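You operate a simulated robot arm through the tools that you are given. There is no shell and no other tool. Be economical: measure what you need, move in short steps, check, and stop when the job is done.

Carry out the task below with a simulated robot arm. There is one attempt and no reset: what you move stays moved.

TASK
Put two of the black suction cups from the top of the turning-out table on top of the strap coil.
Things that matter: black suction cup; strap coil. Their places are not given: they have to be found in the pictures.

It is judged by the outcome, as a careful person would: the job done as asked, and still so three seconds after it is handed in. It fails if anything else is knocked over, pushed out of place, dropped, spilled or broken.

THE ROBOT
A 7-joint arm with a two-finger parallel gripper, fixed in place. Base frame: the origin is at the foot of the arm, x ahead of it, y to its left, z up; the work surface is at about z = 0. Lengths are in m, angles in rad, forces in N, time in s.
With the tool pointing down near the work surface it reaches from about 0.22 to 0.58 m from the base axis. Its first joint turns from -1.152 to 1.152 rad. Payload 2.5 kg.
Tool frame: the origin (TCP) lies between the finger pads and is the grasp point; the fingertips stand 0.023 m ahead of it; z points along the fingers, y is the line along which they close. The gripper opens to 0.094 m. The fingers are 0.038 m wide and 0.01 m thick; the gripper's body (0.054 by 0.096 m) begins 0.039 m behind the TCP.
Orientation is told as [roll, pitch, yaw] about the base's x, y, z axes, in that order, counted from this pose: with the fingers straight down and closing along the base's y, the tool's x points along the base's -x, its y along +y and its z along -z.

THE INTERFACE
- The arm moves only by the tool apply_moves. Its argument "commands" is a list of rows, each an object of numbers (a shift or turn left out is 0, a gripper value left out holds the last): "x", "y", "z": the shift along the tool's x, y, z in m; "ax", "ay", "az": the turn, a rotation vector about the tool's x, y, z in rad; "claw": the finger opening in m, from 0 to 0.094. In form: [{"x": .., "y": .., "z": .., "ax": .., "ay": .., "az": .., "claw": ..}, ...]. A call has 1 to 12 rows; each row is the pose to reach, as a shift and turn from the pose commanded when the call began, along the tool's axes at that moment. A row lasts 0.2 s, in which the tool goes at most 0.05 m and 0.15 rad; a call with a longer step from one row to the next is refused whole, and so is a gripper value outside its range. A pose out of reach is approached as far as the arm can. The call stops where the force on the tool passes 40 N (or 10 N more than at its start, if that is more) or the arm is blocked; 0.2 s more then pass. The fingers move at their own pace (about 0.108 m/s each) and stop on an object; they squeeze with about 32 N. The grip force told is the motor's: it shows also when the fingers shut on nothing. Time passes only in rows, and 0.2 s behind the last, so rows that repeat a pose let the fingers close. It gives the time, the measured TCP pose, the force on the tool (base axes), the opening and the grip force at its end, in the units of the frame above (readings bear some noise).
- Cameras (640 x 400 px; columns grow to the right, rows downward): "scene" is fixed at [0.1258, -0.4198, 0.5304]; the picture's right is [0.73, -0.68, 0.00], its down [-0.47, -0.51, -0.72] and it looks along [0.49, 0.53, -0.70] (base axes); focal length 339 px, centre (320, 200). "wrist" rides on the gripper at [-0.039, 0, -0.044] in the tool frame; the picture's right is [0.00, -1.00, 0.00], its down [0.97, 0.00, -0.24] and it looks along [0.24, 0.00, 0.97] (tool axes); focal length 218 px, centre (320, 200).
- grab_frame(camera): a new picture of that camera. No time passes.
- pixel_to_xyz(camera, pixels): for up to 12 pixels [column, row] of the newest picture of that camera ("zoom" is the newest enlarged one), the place [x, y, z] in the base frame of the surface seen there, good to about 0.003 m. No time passes.
- close_up(camera, box): a new picture of the part [left, top, right, bottom] of that camera's present view, enlarged. No time passes.
- finish_job(): hands the job in; it is judged then, once.

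Work in short steps. Measure before you move; look again where a grasp or a placing could have gone wrong, and mend it. You have 60 turns and 24 pictures in all, the two below and enlarged ones among them. Open the gripper and draw the arm clear of the work before you hand the job in, unless the task says otherwise; then end with one line.

The tools are called after "Call:" as name(argument=value, ...) on one line, values as JSON. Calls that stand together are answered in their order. apply_moves: Moves the arm, as the interface text tells. Its arguments: {"type":"object","properties":{"commands":{"type":"array"}},"required":["commands"]} The other tools are called the same way: grab_frame (camera) takes a picture; pixel_to_xyz (camera, pixels) gives the place of the surface under pixels of a picture; close_up (camera, box) takes an enlarged picture of a part of a camera's view; finish_job () hands the job in.

At the start:

```text
clock: 0.0
position: [0.326, -0.1769, 0.2911]
orientation: [-0.001, 0.0, 0.0]
wrist_force: [-0.2, -0.7, 0.4]
finger_gap: 0.0938
grasp_force: 0.0
```

scene: 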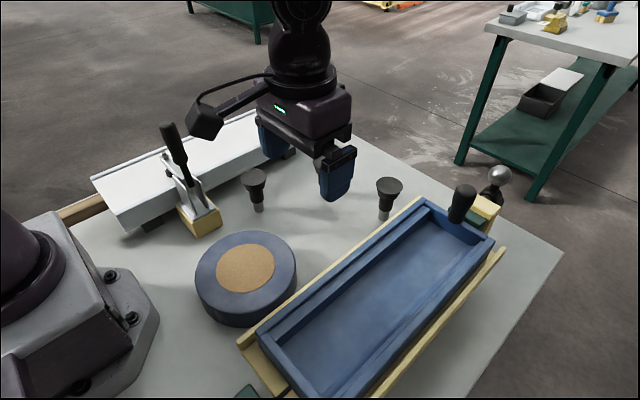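
wrist: 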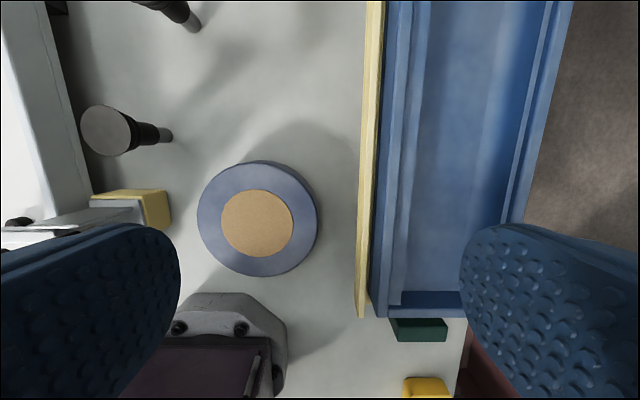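

The scene shows two black cup-like items at (255,180) and (389,190), and the coil at (246,275). I'll enlarge for detail and measure.

Call:
close_up(camera="scene", box=[180, 140, 420, 290])

Call:
pixel_to_xyz(camera="scene", pixels=[[255, 173], [256, 184], [258, 207], [389, 183], [387, 195], [383, 216], [246, 268], [205, 265], [290, 262], [245, 238], [462, 190], [175, 140]])

Call:
pixel_to_xyz(camera="wrist", pixels=[[105, 130], [165, 134], [257, 222], [200, 215], [316, 215], [260, 163], [255, 275], [192, 22], [365, 200], [155, 205], [420, 200]])

```text
2.67 times, centred on (300, 215) of scene
```

zoom: 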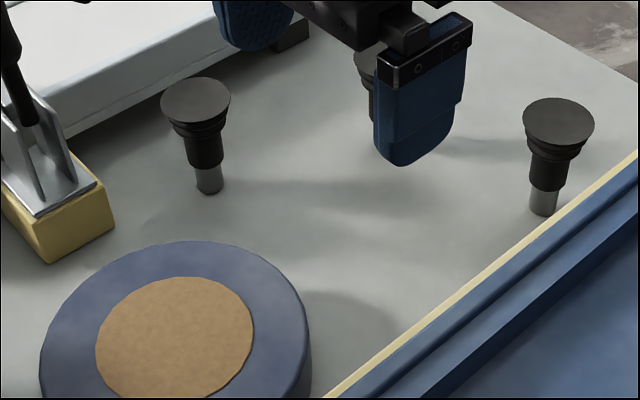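

```text
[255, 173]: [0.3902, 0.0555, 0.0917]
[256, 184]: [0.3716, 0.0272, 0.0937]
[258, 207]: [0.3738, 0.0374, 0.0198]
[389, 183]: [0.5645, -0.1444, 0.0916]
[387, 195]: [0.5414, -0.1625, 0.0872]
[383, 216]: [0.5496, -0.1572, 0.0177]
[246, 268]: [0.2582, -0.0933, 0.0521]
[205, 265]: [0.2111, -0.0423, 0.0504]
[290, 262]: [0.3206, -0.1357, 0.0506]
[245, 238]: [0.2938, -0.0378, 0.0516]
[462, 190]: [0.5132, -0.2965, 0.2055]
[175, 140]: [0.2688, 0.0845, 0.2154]
```

```text
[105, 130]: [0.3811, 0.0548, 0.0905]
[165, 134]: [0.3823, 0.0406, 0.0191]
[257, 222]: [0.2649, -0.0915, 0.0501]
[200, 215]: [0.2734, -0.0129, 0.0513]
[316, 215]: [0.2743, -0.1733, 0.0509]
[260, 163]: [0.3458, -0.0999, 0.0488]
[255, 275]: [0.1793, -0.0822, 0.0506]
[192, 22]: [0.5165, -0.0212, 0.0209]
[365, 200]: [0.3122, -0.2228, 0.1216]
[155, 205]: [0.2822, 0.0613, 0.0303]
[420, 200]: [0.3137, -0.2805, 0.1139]
```

There are three cups: A near (0.38, 0.043), B near (0.55, -0.155) at the edge of reach, and C near (0.515, -0.02), hidden behind the finger. The coil's centre is about (0.262, -0.093) and its top z≈0.051. I'll use A and C, so I move high above the area between them and look.

Call:
apply_moves(commands=[{"x": -0.024, "y": 0.032}, {"x": -0.048, "y": 0.064}, {"x": -0.072, "y": 0.096}, {"x": -0.096, "y": 0.128}, {"x": -0.12, "y": 0.157}, {"x": -0.12, "y": 0.157}])

Call:
grab_frame(camera="wrist")

Call:
grab_frame(camera="scene")

```text
clock: 1.4
position: [0.4473, -0.0179, 0.2904]
orientation: [0.0, -0.001, 0.0]
wrist_force: [-0.3, 0.1, 0.3]
finger_gap: 0.0939
grasp_force: 0.0
```

```text
20 pictures are left
```

wrist: 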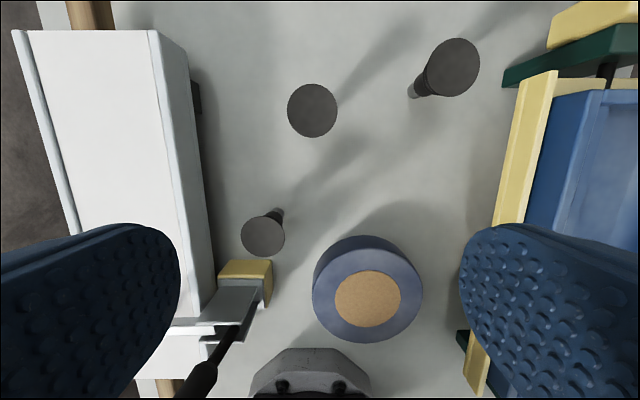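

```text
19 pictures are left
```

scene: 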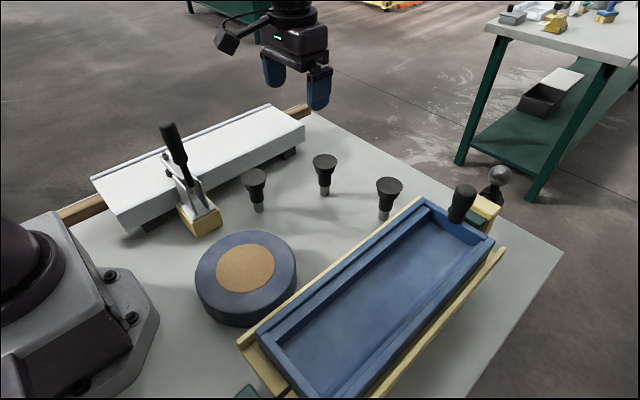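

All three are visible now: A at wrist (263,235), C at (312,110), B at (454,66). I'll measure A and C, their edges and the surroundings.

Call:
pixel_to_xyz(camera="wrist", pixels=[[312, 110], [290, 110], [334, 110], [312, 87], [312, 134], [263, 236], [243, 236], [283, 236], [263, 254], [368, 299], [205, 220], [245, 268]])

Call:
close_up(camera="scene", box=[230, 140, 350, 215])

Call:
pixel_to_xyz(camera="zoom", pixels=[[130, 185], [130, 230], [125, 270], [130, 310], [500, 110], [500, 160], [505, 200], [505, 250], [505, 290], [130, 350]])

```text
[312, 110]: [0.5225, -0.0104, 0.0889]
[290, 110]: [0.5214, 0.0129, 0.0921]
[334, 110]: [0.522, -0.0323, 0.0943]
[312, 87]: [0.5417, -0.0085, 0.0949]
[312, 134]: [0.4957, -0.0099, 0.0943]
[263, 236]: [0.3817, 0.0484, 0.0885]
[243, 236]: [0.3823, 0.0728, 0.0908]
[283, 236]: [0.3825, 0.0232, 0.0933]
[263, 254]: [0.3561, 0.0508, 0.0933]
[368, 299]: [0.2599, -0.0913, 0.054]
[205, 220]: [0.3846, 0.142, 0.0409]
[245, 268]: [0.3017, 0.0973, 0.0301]
```

```text
5.33 times, centred on (290, 178) of scene
```

zoom: 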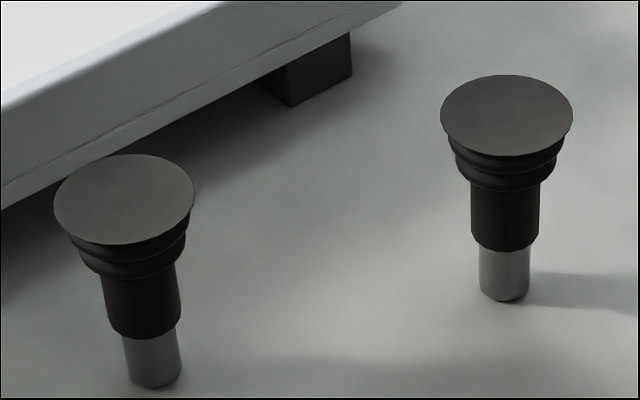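

```text
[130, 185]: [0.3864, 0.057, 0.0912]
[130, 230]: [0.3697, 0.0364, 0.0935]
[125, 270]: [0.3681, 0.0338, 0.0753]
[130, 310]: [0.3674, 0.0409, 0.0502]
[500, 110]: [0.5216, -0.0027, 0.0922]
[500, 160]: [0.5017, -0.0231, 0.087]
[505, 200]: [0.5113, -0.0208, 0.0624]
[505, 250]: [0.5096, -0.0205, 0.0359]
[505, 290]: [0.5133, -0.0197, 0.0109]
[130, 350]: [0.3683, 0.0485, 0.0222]
```

C's cap is centred at about (0.519, -0.010), Ø≈0.048, with its top at z≈0.093. I centre over C and come down so the pads straddle the cap, stopping short to check.

Call:
apply_moves(commands=[{"x": -0.036, "y": 0.004}, {"x": -0.072, "y": 0.008}, {"x": -0.072, "y": 0.008, "z": 0.045}, {"x": -0.072, "y": 0.008, "z": 0.09}, {"x": -0.072, "y": 0.008, "z": 0.13}, {"x": -0.072, "y": 0.008, "z": 0.13}])

Call:
grab_frame(camera="wrist")

Call:
pixel_to_xyz(camera="wrist", pixels=[[320, 190], [320, 170], [320, 210]])

```text
clock: 2.8
position: [0.5194, -0.0088, 0.1618]
orientation: [0.002, -0.002, 0.0]
wrist_force: [0.3, 0.4, 0.5]
finger_gap: 0.094
grasp_force: 0.1
```

```text
17 pictures are left
```

wrist: 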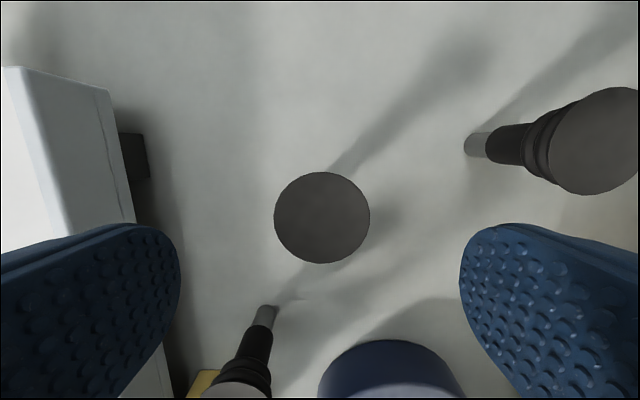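

```text
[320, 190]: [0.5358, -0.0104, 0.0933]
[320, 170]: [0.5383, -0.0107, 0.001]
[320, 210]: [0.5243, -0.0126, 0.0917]
```

The cap sits centred between the fingers at (322,218). I lower to z≈0.086 and close.

Call:
apply_moves(commands=[{"y": -0.001, "z": 0.038}, {"y": -0.001, "z": 0.076}, {"y": -0.001, "z": 0.076}, {"y": -0.001, "z": 0.076, "claw": 0.06}, {"y": -0.001, "z": 0.076, "claw": 0.054}, {"y": -0.001, "z": 0.076, "claw": 0.03}, {"y": -0.001, "z": 0.076, "claw": 0.03}, {"y": -0.001, "z": 0.076, "claw": 0.03}])

Call:
close_up(camera="scene", box=[240, 80, 400, 220])

```text
clock: 4.6
position: [0.5176, -0.0091, 0.086]
orientation: [0.0, -0.001, 0.0]
wrist_force: [-0.2, -0.2, 0.2]
finger_gap: 0.0536
grasp_force: 32.5
```

```text
2.86 times, centred on (320, 150) of scene
```

zoom: 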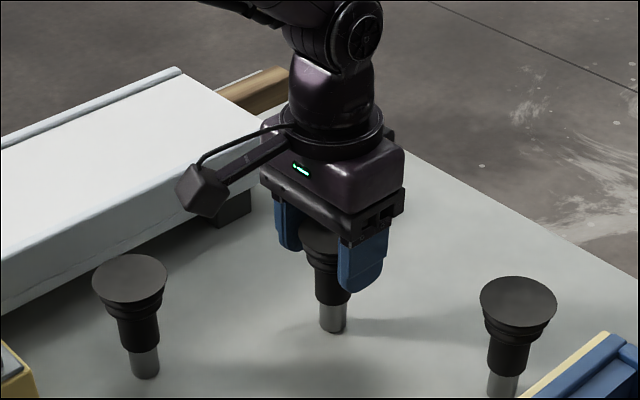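

Gripped at 0.054. The boom box on the gripper at zoom (205,190) juts out, so I measure it to keep it clear of the clamp handle.

Call:
pixel_to_xyz(camera="zoom", pixels=[[180, 185], [205, 210], [205, 190], [222, 195], [205, 170], [250, 160], [285, 143], [340, 225], [300, 185], [385, 215]])

Call:
pixel_to_xyz(camera="scene", pixels=[[168, 125], [178, 155], [185, 180], [205, 170], [215, 205], [197, 195], [110, 200], [300, 125], [200, 160], [185, 160]])

```text
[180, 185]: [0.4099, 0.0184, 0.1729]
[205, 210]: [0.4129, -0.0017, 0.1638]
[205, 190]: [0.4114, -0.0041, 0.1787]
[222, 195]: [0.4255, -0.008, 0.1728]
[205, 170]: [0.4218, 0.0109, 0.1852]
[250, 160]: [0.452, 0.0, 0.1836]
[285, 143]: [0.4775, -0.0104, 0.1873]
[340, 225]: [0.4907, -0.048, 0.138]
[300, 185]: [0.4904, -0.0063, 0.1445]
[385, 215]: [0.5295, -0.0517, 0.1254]
```

```text
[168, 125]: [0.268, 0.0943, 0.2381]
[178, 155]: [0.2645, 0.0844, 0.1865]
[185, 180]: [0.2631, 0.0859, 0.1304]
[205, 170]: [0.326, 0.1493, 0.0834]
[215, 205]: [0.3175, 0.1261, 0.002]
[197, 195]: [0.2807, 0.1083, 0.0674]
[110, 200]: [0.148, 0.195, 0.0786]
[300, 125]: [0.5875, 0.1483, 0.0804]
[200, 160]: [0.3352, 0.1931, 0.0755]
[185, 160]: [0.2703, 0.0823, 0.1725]
```

The boom reaches about 0.11 m toward -x at TCP z+0.075, so it's a hazard near the clamp handle for A, where I'll turn the tool. For now I lift C straight up and check the grip.

Call:
apply_moves(commands=[{"z": -0.02}, {"z": -0.055}, {"z": -0.09}, {"z": -0.13}, {"z": -0.13}])

Call:
grab_frame(camera="scene")

```text
clock: 5.8
position: [0.5182, -0.0126, 0.2159]
orientation: [0.0, -0.001, 0.0]
wrist_force: [-0.1, 1.2, -1.8]
finger_gap: 0.0537
grasp_force: 32.0
```

```text
15 pictures are left
```

scene: 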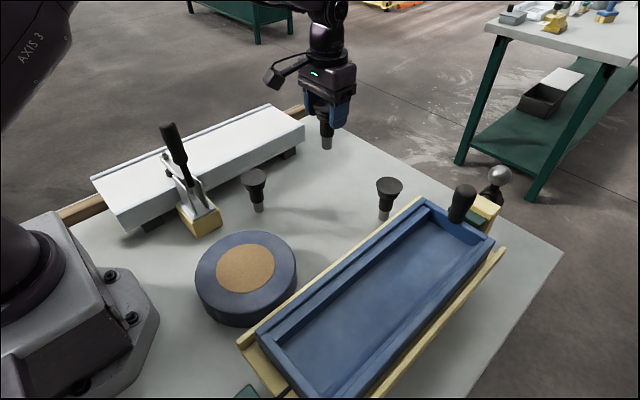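

C hangs upright. I carry it at this height to above the coil's near side, (0.232, -0.093).

Call:
apply_moves(commands=[{"x": 0.015, "y": -0.004}, {"x": 0.045, "y": -0.013}, {"x": 0.08, "y": -0.023}, {"x": 0.115, "y": -0.033}, {"x": 0.15, "y": -0.043}, {"x": 0.185, "y": -0.053}, {"x": 0.22, "y": -0.063}, {"x": 0.25, "y": -0.072}, {"x": 0.275, "y": -0.08}, {"x": 0.286, "y": -0.083}, {"x": 0.286, "y": -0.083}])

Call:
grab_frame(camera="scene")

```text
clock: 8.2
position: [0.2307, -0.0968, 0.2146]
orientation: [0.001, 0.001, 0.002]
wrist_force: [0.4, 0.4, -0.8]
finger_gap: 0.0535
grasp_force: 31.8
```

```text
14 pictures are left
```

scene: 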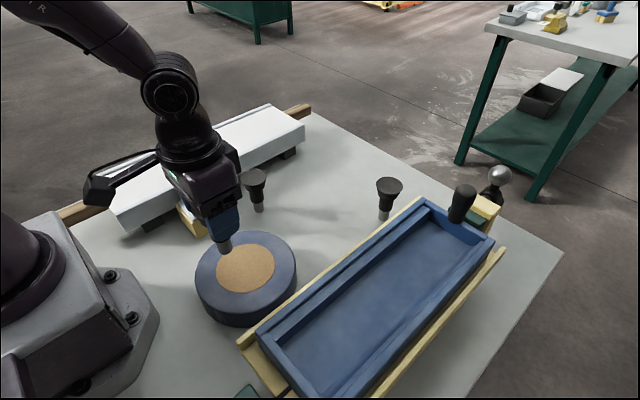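

The cup is above the coil at pixel (225,245). Before lowering, I check the boom against the arm's base and look at the cup's tilt up close.

Call:
close_up(camera="scene", box=[40, 130, 320, 305])

Call:
pixel_to_xyz(camera="scene", pixels=[[88, 195], [105, 200], [50, 245], [20, 230], [60, 265], [70, 225], [224, 249], [246, 268], [225, 225], [10, 215]])

```text
2.29 times, centred on (180, 218) of scene
```

zoom: 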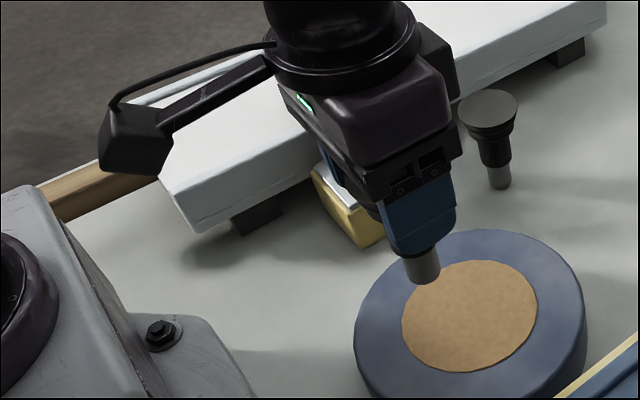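

```text
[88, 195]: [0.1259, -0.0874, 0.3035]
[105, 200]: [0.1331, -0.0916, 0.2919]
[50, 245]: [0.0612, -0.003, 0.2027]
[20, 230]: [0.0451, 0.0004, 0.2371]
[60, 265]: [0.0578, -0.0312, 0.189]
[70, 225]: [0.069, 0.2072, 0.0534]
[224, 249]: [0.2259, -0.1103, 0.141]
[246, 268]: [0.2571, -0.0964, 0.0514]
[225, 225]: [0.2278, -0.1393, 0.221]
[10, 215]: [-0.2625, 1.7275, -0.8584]
```

The boom (x≥0.125) clears the base (x≤0.07). I lower to just above contact; the stem foot should meet the coil top at TCP z≈0.1375.

Call:
apply_moves(commands=[{"z": 0.025}, {"z": 0.05}, {"z": 0.066}, {"z": 0.072}, {"z": 0.074}, {"z": 0.074}])

Call:
close_up(camera="scene", box=[160, 180, 320, 280])

```text
clock: 9.6
position: [0.2319, -0.0966, 0.1418]
orientation: [0.001, 0.0, 0.001]
wrist_force: [-0.7, -0.5, -0.2]
finger_gap: 0.0533
grasp_force: 32.2
```

```text
4.00 times, centred on (240, 230) of scene
```

zoom: 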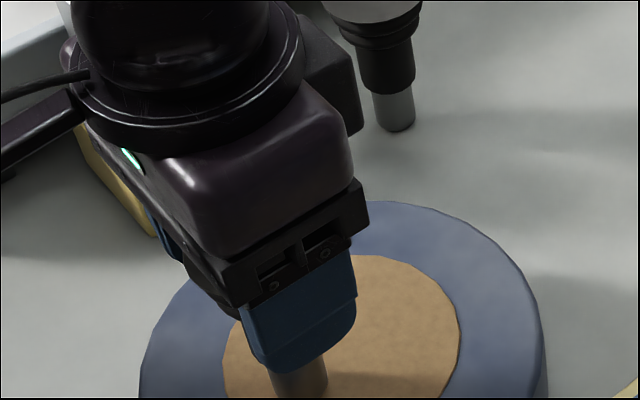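

Force is still about zero, so there's no contact yet. I step down by millimetres, watching the force.

Call:
apply_moves(commands=[{"z": 0.001}, {"z": 0.002}, {"z": 0.002}])

Call:
apply_moves(commands=[{"z": 0.001}, {"z": 0.001}])

Call:
apply_moves(commands=[{"z": 0.001}, {"z": 0.001}])

```text
clock: 10.4
position: [0.2323, -0.0968, 0.1376]
orientation: [0.0, 0.0, 0.0]
wrist_force: [1.4, 0.0, -1.1]
finger_gap: 0.0536
grasp_force: 31.4
```

```text
clock: 11.0
position: [0.2319, -0.0967, 0.1375]
orientation: [0.0, 0.0, 0.001]
wrist_force: [0.1, 0.6, -1.3]
finger_gap: 0.0532
grasp_force: 32.3
```

```text
clock: 11.6
position: [0.2312, -0.0949, 0.1362]
orientation: [0.001, 0.001, 0.0]
wrist_force: [-0.1, -0.2, -0.7]
finger_gap: 0.0532
grasp_force: 31.8
```

Still no clear contact; I continue in millimetre steps.

Call:
apply_moves(commands=[{"z": 0.001}, {"z": 0.001}])

Call:
close_up(camera="scene", box=[200, 230, 280, 280])

```text
clock: 12.2
position: [0.2318, -0.0959, 0.1355]
orientation: [-0.001, -0.003, 0.0]
wrist_force: [-5.8, -0.8, 35.2]
finger_gap: 0.0532
grasp_force: 31.5
```

```text
8.00 times, centred on (240, 255) of scene
```

zoom: 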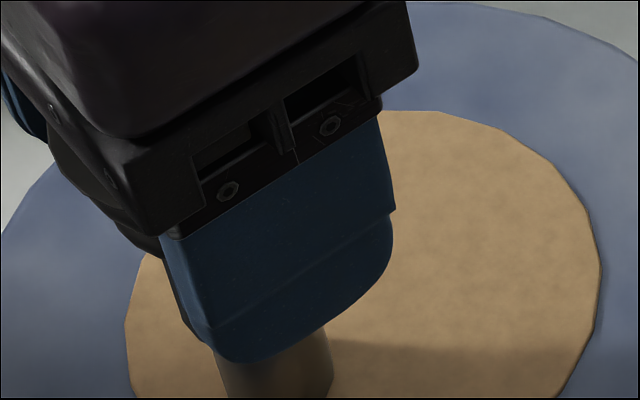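

Firm contact at 35 N. I relieve the press by about 1 mm, then open.

Call:
apply_moves(commands=[{"z": -0.0007}, {"z": -0.0009}, {"z": -0.0009, "claw": 0.058}, {"z": -0.0009, "claw": 0.066}, {"z": -0.0009, "claw": 0.08}, {"z": -0.0009, "claw": 0.092}, {"z": -0.0009, "claw": 0.092}])

Call:
grab_frame(camera="wrist")

```text
clock: 13.8
position: [0.2322, -0.0949, 0.1357]
orientation: [0.0, 0.0, -0.001]
wrist_force: [-0.4, 0.6, 0.7]
finger_gap: 0.092
grasp_force: 0.1
```

```text
10 pictures are left
```

wrist: 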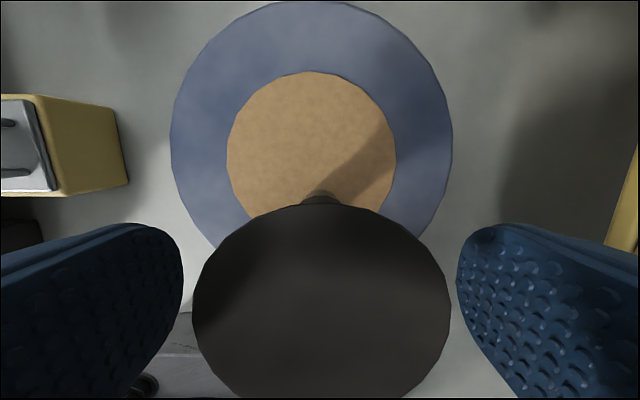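

The cup stands on the coil. I rise straight up.

Call:
apply_moves(commands=[{"z": -0.015}, {"z": -0.04}, {"z": -0.08}, {"z": -0.12}, {"z": -0.155}, {"z": -0.155}])

Call:
apply_moves(commands=[{"x": -0.025, "y": 0.024, "az": -0.13}, {"x": -0.05, "y": 0.048, "az": -0.26}, {"x": -0.075, "y": 0.072, "az": -0.39}, {"x": -0.1, "y": 0.096, "az": -0.52}, {"x": -0.125, "y": 0.12, "az": -0.65}, {"x": -0.149, "y": 0.143, "az": -0.785}, {"x": -0.149, "y": 0.143, "az": -0.785}])

Call:
grab_frame(camera="scene")

Call:
grab_frame(camera="wrist")

```text
clock: 15.2
position: [0.2299, -0.0977, 0.2917]
orientation: [0.001, 0.001, 0.001]
wrist_force: [-1.0, 0.2, 0.5]
finger_gap: 0.0919
grasp_force: 0.0
```

```text
clock: 16.8
position: [0.3802, 0.0471, 0.2914]
orientation: [-0.002, 0.0, 0.788]
wrist_force: [0.6, -0.7, -0.3]
finger_gap: 0.092
grasp_force: 0.2
```

```text
9 pictures are left
```

scene: 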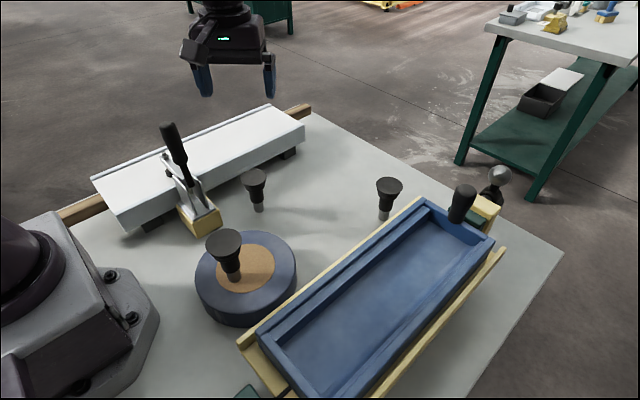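

```text
8 pictures are left
```

wrist: 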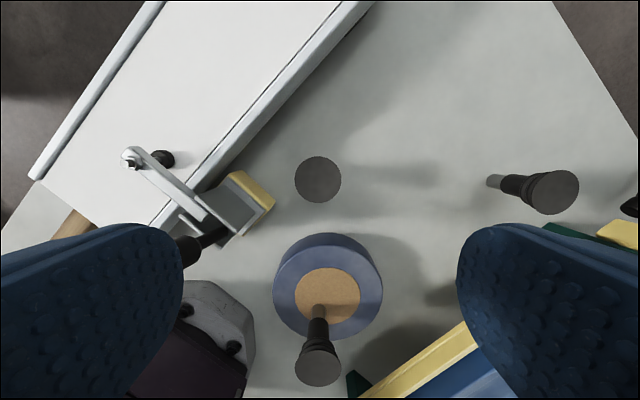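

C now stands on the coil. In the wrist view A is at (318,180), and the clamp's nearest parts are at (240,175)-(272,208). I measure those clearances.

Call:
pixel_to_xyz(camera="wrist", pixels=[[318, 180], [297, 180], [340, 180], [318, 158], [318, 200], [242, 175], [270, 205], [255, 215], [225, 190], [228, 228], [200, 195], [240, 150]])

```text
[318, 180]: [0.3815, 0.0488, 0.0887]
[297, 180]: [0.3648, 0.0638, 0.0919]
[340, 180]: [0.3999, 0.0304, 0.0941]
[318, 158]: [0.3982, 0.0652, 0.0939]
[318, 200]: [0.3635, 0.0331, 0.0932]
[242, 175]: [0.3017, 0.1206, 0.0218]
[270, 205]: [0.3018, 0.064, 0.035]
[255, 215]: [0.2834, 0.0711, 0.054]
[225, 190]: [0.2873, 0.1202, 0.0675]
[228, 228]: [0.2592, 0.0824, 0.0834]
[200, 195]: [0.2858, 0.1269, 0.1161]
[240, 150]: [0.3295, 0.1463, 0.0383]
```

The clamp ends at x≈0.302 and the open finger's edge will be at x≥0.327, so it's clear. I descend on A at (0.382, 0.048) to z≈0.086 and close.

Call:
apply_moves(commands=[{"x": -0.0018, "z": 0.04}, {"x": -0.0018, "z": 0.08}, {"x": -0.0018, "z": 0.12}, {"x": -0.0018, "z": 0.16}, {"x": -0.0018, "z": 0.185}, {"x": -0.0018, "z": 0.205}, {"x": -0.0018, "z": 0.205}, {"x": -0.0018, "z": 0.205, "claw": 0.06}, {"x": -0.0018, "z": 0.205, "claw": 0.054}, {"x": -0.0018, "z": 0.205, "claw": 0.03}, {"x": -0.0018, "z": 0.205, "claw": 0.03}, {"x": -0.0018, "z": 0.205, "claw": 0.03}])

Call:
apply_moves(commands=[{"z": -0.02}, {"z": -0.055}, {"z": -0.09}, {"z": -0.13}, {"z": -0.16}, {"z": -0.16}])

Call:
grab_frame(camera="scene")

```text
clock: 19.4
position: [0.3828, 0.049, 0.0862]
orientation: [0.0, 0.001, 0.787]
wrist_force: [-0.7, -1.0, 0.2]
finger_gap: 0.0537
grasp_force: 32.0
```

```text
clock: 20.8
position: [0.381, 0.0467, 0.2459]
orientation: [0.0, 0.0, 0.786]
wrist_force: [0.5, -0.2, -0.6]
finger_gap: 0.0537
grasp_force: 31.4
```

```text
7 pictures are left
```

scene: 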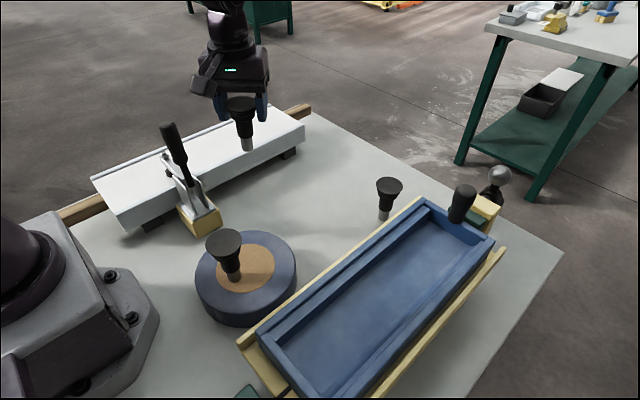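

A is held upright. I carry it to (0.297, -0.093) above the coil while turning the yaw back to 0, so the fingers open across y, clear of the first cup.

Call:
apply_moves(commands=[{"x": 0.01, "y": -0.0025, "az": 0.05}, {"x": 0.03, "y": -0.0075, "az": 0.15}, {"x": 0.052, "y": -0.013, "az": 0.26}, {"x": 0.074, "y": -0.0185, "az": 0.37}, {"x": 0.096, "y": -0.024, "az": 0.48}, {"x": 0.118, "y": -0.0295, "az": 0.59}, {"x": 0.138, "y": -0.0345, "az": 0.69}, {"x": 0.153, "y": -0.0385, "az": 0.76}, {"x": 0.1595, "y": -0.04, "az": 0.786}, {"x": 0.1595, "y": -0.04, "az": 0.786}])

Call:
grab_frame(camera="scene")

```text
clock: 23.0
position: [0.2979, -0.0932, 0.247]
orientation: [-0.002, 0.001, -0.002]
wrist_force: [0.0, -0.3, -0.4]
finger_gap: 0.0534
grasp_force: 32.3
```

```text
6 pictures are left
```

scene: 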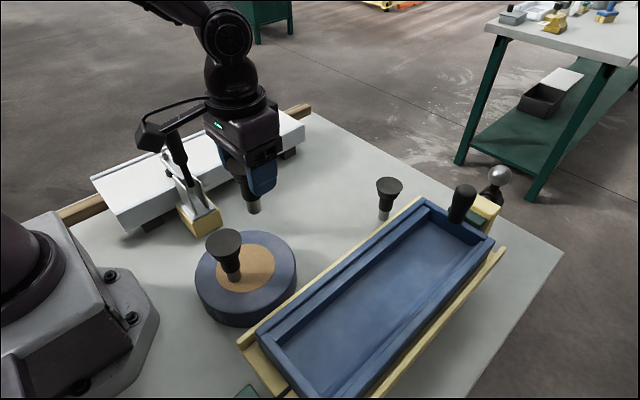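

The position is good and the first cup is clear. I lower to just above contact (TCP z≈0.139).

Call:
apply_moves(commands=[{"z": 0.03}, {"z": 0.06}, {"z": 0.085}, {"z": 0.1}, {"z": 0.106}, {"z": 0.107}, {"z": 0.107}])

Call:
apply_moves(commands=[{"z": 0.001}, {"z": 0.0015}, {"z": 0.0015}])

Call:
apply_moves(commands=[{"z": 0.0007}, {"z": 0.0007}])

```text
clock: 24.6
position: [0.2958, -0.0919, 0.1386]
orientation: [0.001, 0.0, -0.001]
wrist_force: [-0.2, -0.4, -0.1]
finger_gap: 0.0536
grasp_force: 32.3
```

```text
clock: 25.4
position: [0.2979, -0.0919, 0.1393]
orientation: [0.0, 0.001, 0.0]
wrist_force: [-1.1, -0.2, -0.6]
finger_gap: 0.0537
grasp_force: 32.0
```

```text
clock: 26.0
position: [0.2977, -0.0916, 0.1382]
orientation: [0.0, -0.002, -0.001]
wrist_force: [0.1, -0.1, -1.3]
finger_gap: 0.0536
grasp_force: 31.7
```

No contact yet; I continue in small steps.

Call:
apply_moves(commands=[{"z": 0.0007}, {"z": 0.0007}])

Call:
apply_moves(commands=[{"z": 0.0006}, {"z": 0.0006}])

```text
clock: 26.6
position: [0.2975, -0.0914, 0.1366]
orientation: [0.0, 0.001, 0.0]
wrist_force: [0.3, 0.5, -1.9]
finger_gap: 0.0536
grasp_force: 31.6
```

```text
clock: 27.2
position: [0.2983, -0.0924, 0.1363]
orientation: [0.0, 0.0, 0.001]
wrist_force: [0.5, -0.7, -0.6]
finger_gap: 0.0535
grasp_force: 32.6
```

Call:
apply_moves(commands=[{"z": 0.0006}, {"z": 0.0006}])

```text
clock: 27.8
position: [0.2982, -0.0921, 0.135]
orientation: [0.0, -0.001, 0.001]
wrist_force: [-0.9, -0.2, 4.4]
finger_gap: 0.0533
grasp_force: 31.4
```

Light contact at 4 N. I release.

Call:
apply_moves(commands=[{"claw": 0.058}, {"claw": 0.066}, {"claw": 0.08}, {"claw": 0.092}, {"claw": 0.092}])

Call:
grab_frame(camera="wrist")

```text
clock: 29.0
position: [0.2976, -0.0929, 0.1344]
orientation: [0.0, 0.0, 0.001]
wrist_force: [-0.4, -0.2, 0.2]
finger_gap: 0.0922
grasp_force: 0.1
```

```text
5 pictures are left
```

wrist: 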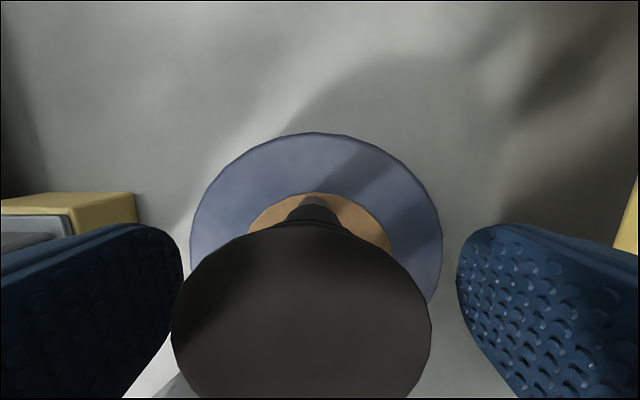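

The cap appears slightly left of centre, so I check from the scene camera before rising.

Call:
close_up(camera="scene", box=[190, 170, 350, 270])

Call:
pixel_to_xyz(camera="wrist", pixels=[[302, 310], [185, 310], [420, 310], [302, 240], [302, 385]])

```text
4.00 times, centred on (270, 220) of scene
```

zoom: 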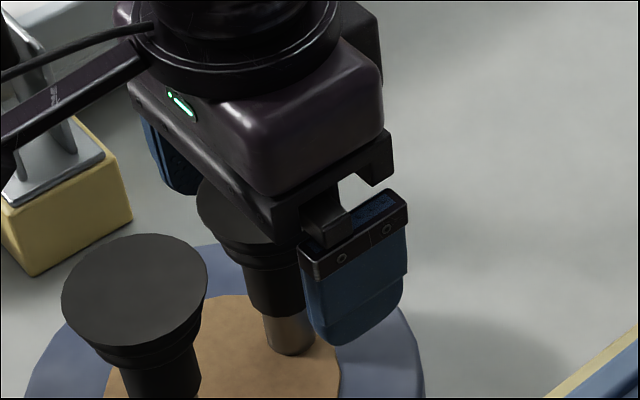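

```text
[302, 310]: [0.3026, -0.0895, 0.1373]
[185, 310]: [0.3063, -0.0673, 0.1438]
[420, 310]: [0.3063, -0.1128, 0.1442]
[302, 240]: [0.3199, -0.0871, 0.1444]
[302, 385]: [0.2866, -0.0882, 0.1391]
```

The cup stands upright (cap level at z≈0.144) and is clear of both fingers. I rise straight up.

Call:
apply_moves(commands=[{"z": -0.015}, {"z": -0.04}, {"z": -0.08}, {"z": -0.12}, {"z": -0.155}, {"z": -0.155}])

Call:
apply_moves(commands=[{"x": -0.03, "y": 0.02}, {"x": -0.06, "y": 0.04}, {"x": -0.09, "y": 0.06}, {"x": -0.12, "y": 0.08}, {"x": -0.12, "y": 0.08}])

Call:
grab_frame(camera="scene")

```text
clock: 30.4
position: [0.2977, -0.0932, 0.2884]
orientation: [0.0, 0.0, -0.003]
wrist_force: [0.1, -0.3, 0.4]
finger_gap: 0.0919
grasp_force: 0.0
```

```text
clock: 31.6
position: [0.4201, -0.0123, 0.2899]
orientation: [-0.001, 0.0, -0.002]
wrist_force: [0.1, 0.3, 0.7]
finger_gap: 0.0922
grasp_force: 0.0
```

```text
3 pictures are left
```

scene: 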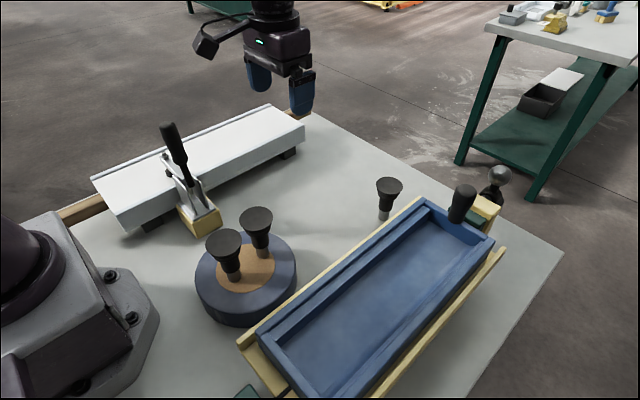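

Both cups stand on the coil at (224,250) and (257,230), the third is untouched, and the arm is clear with the gripper open. I hand the job in.

Call:
finish_job()

```text
The job is handed in.
```

Two black suction cups now stand upright on top of the strap coil; the third cup was left where it was, and the last picture shows nothing else disturbed.
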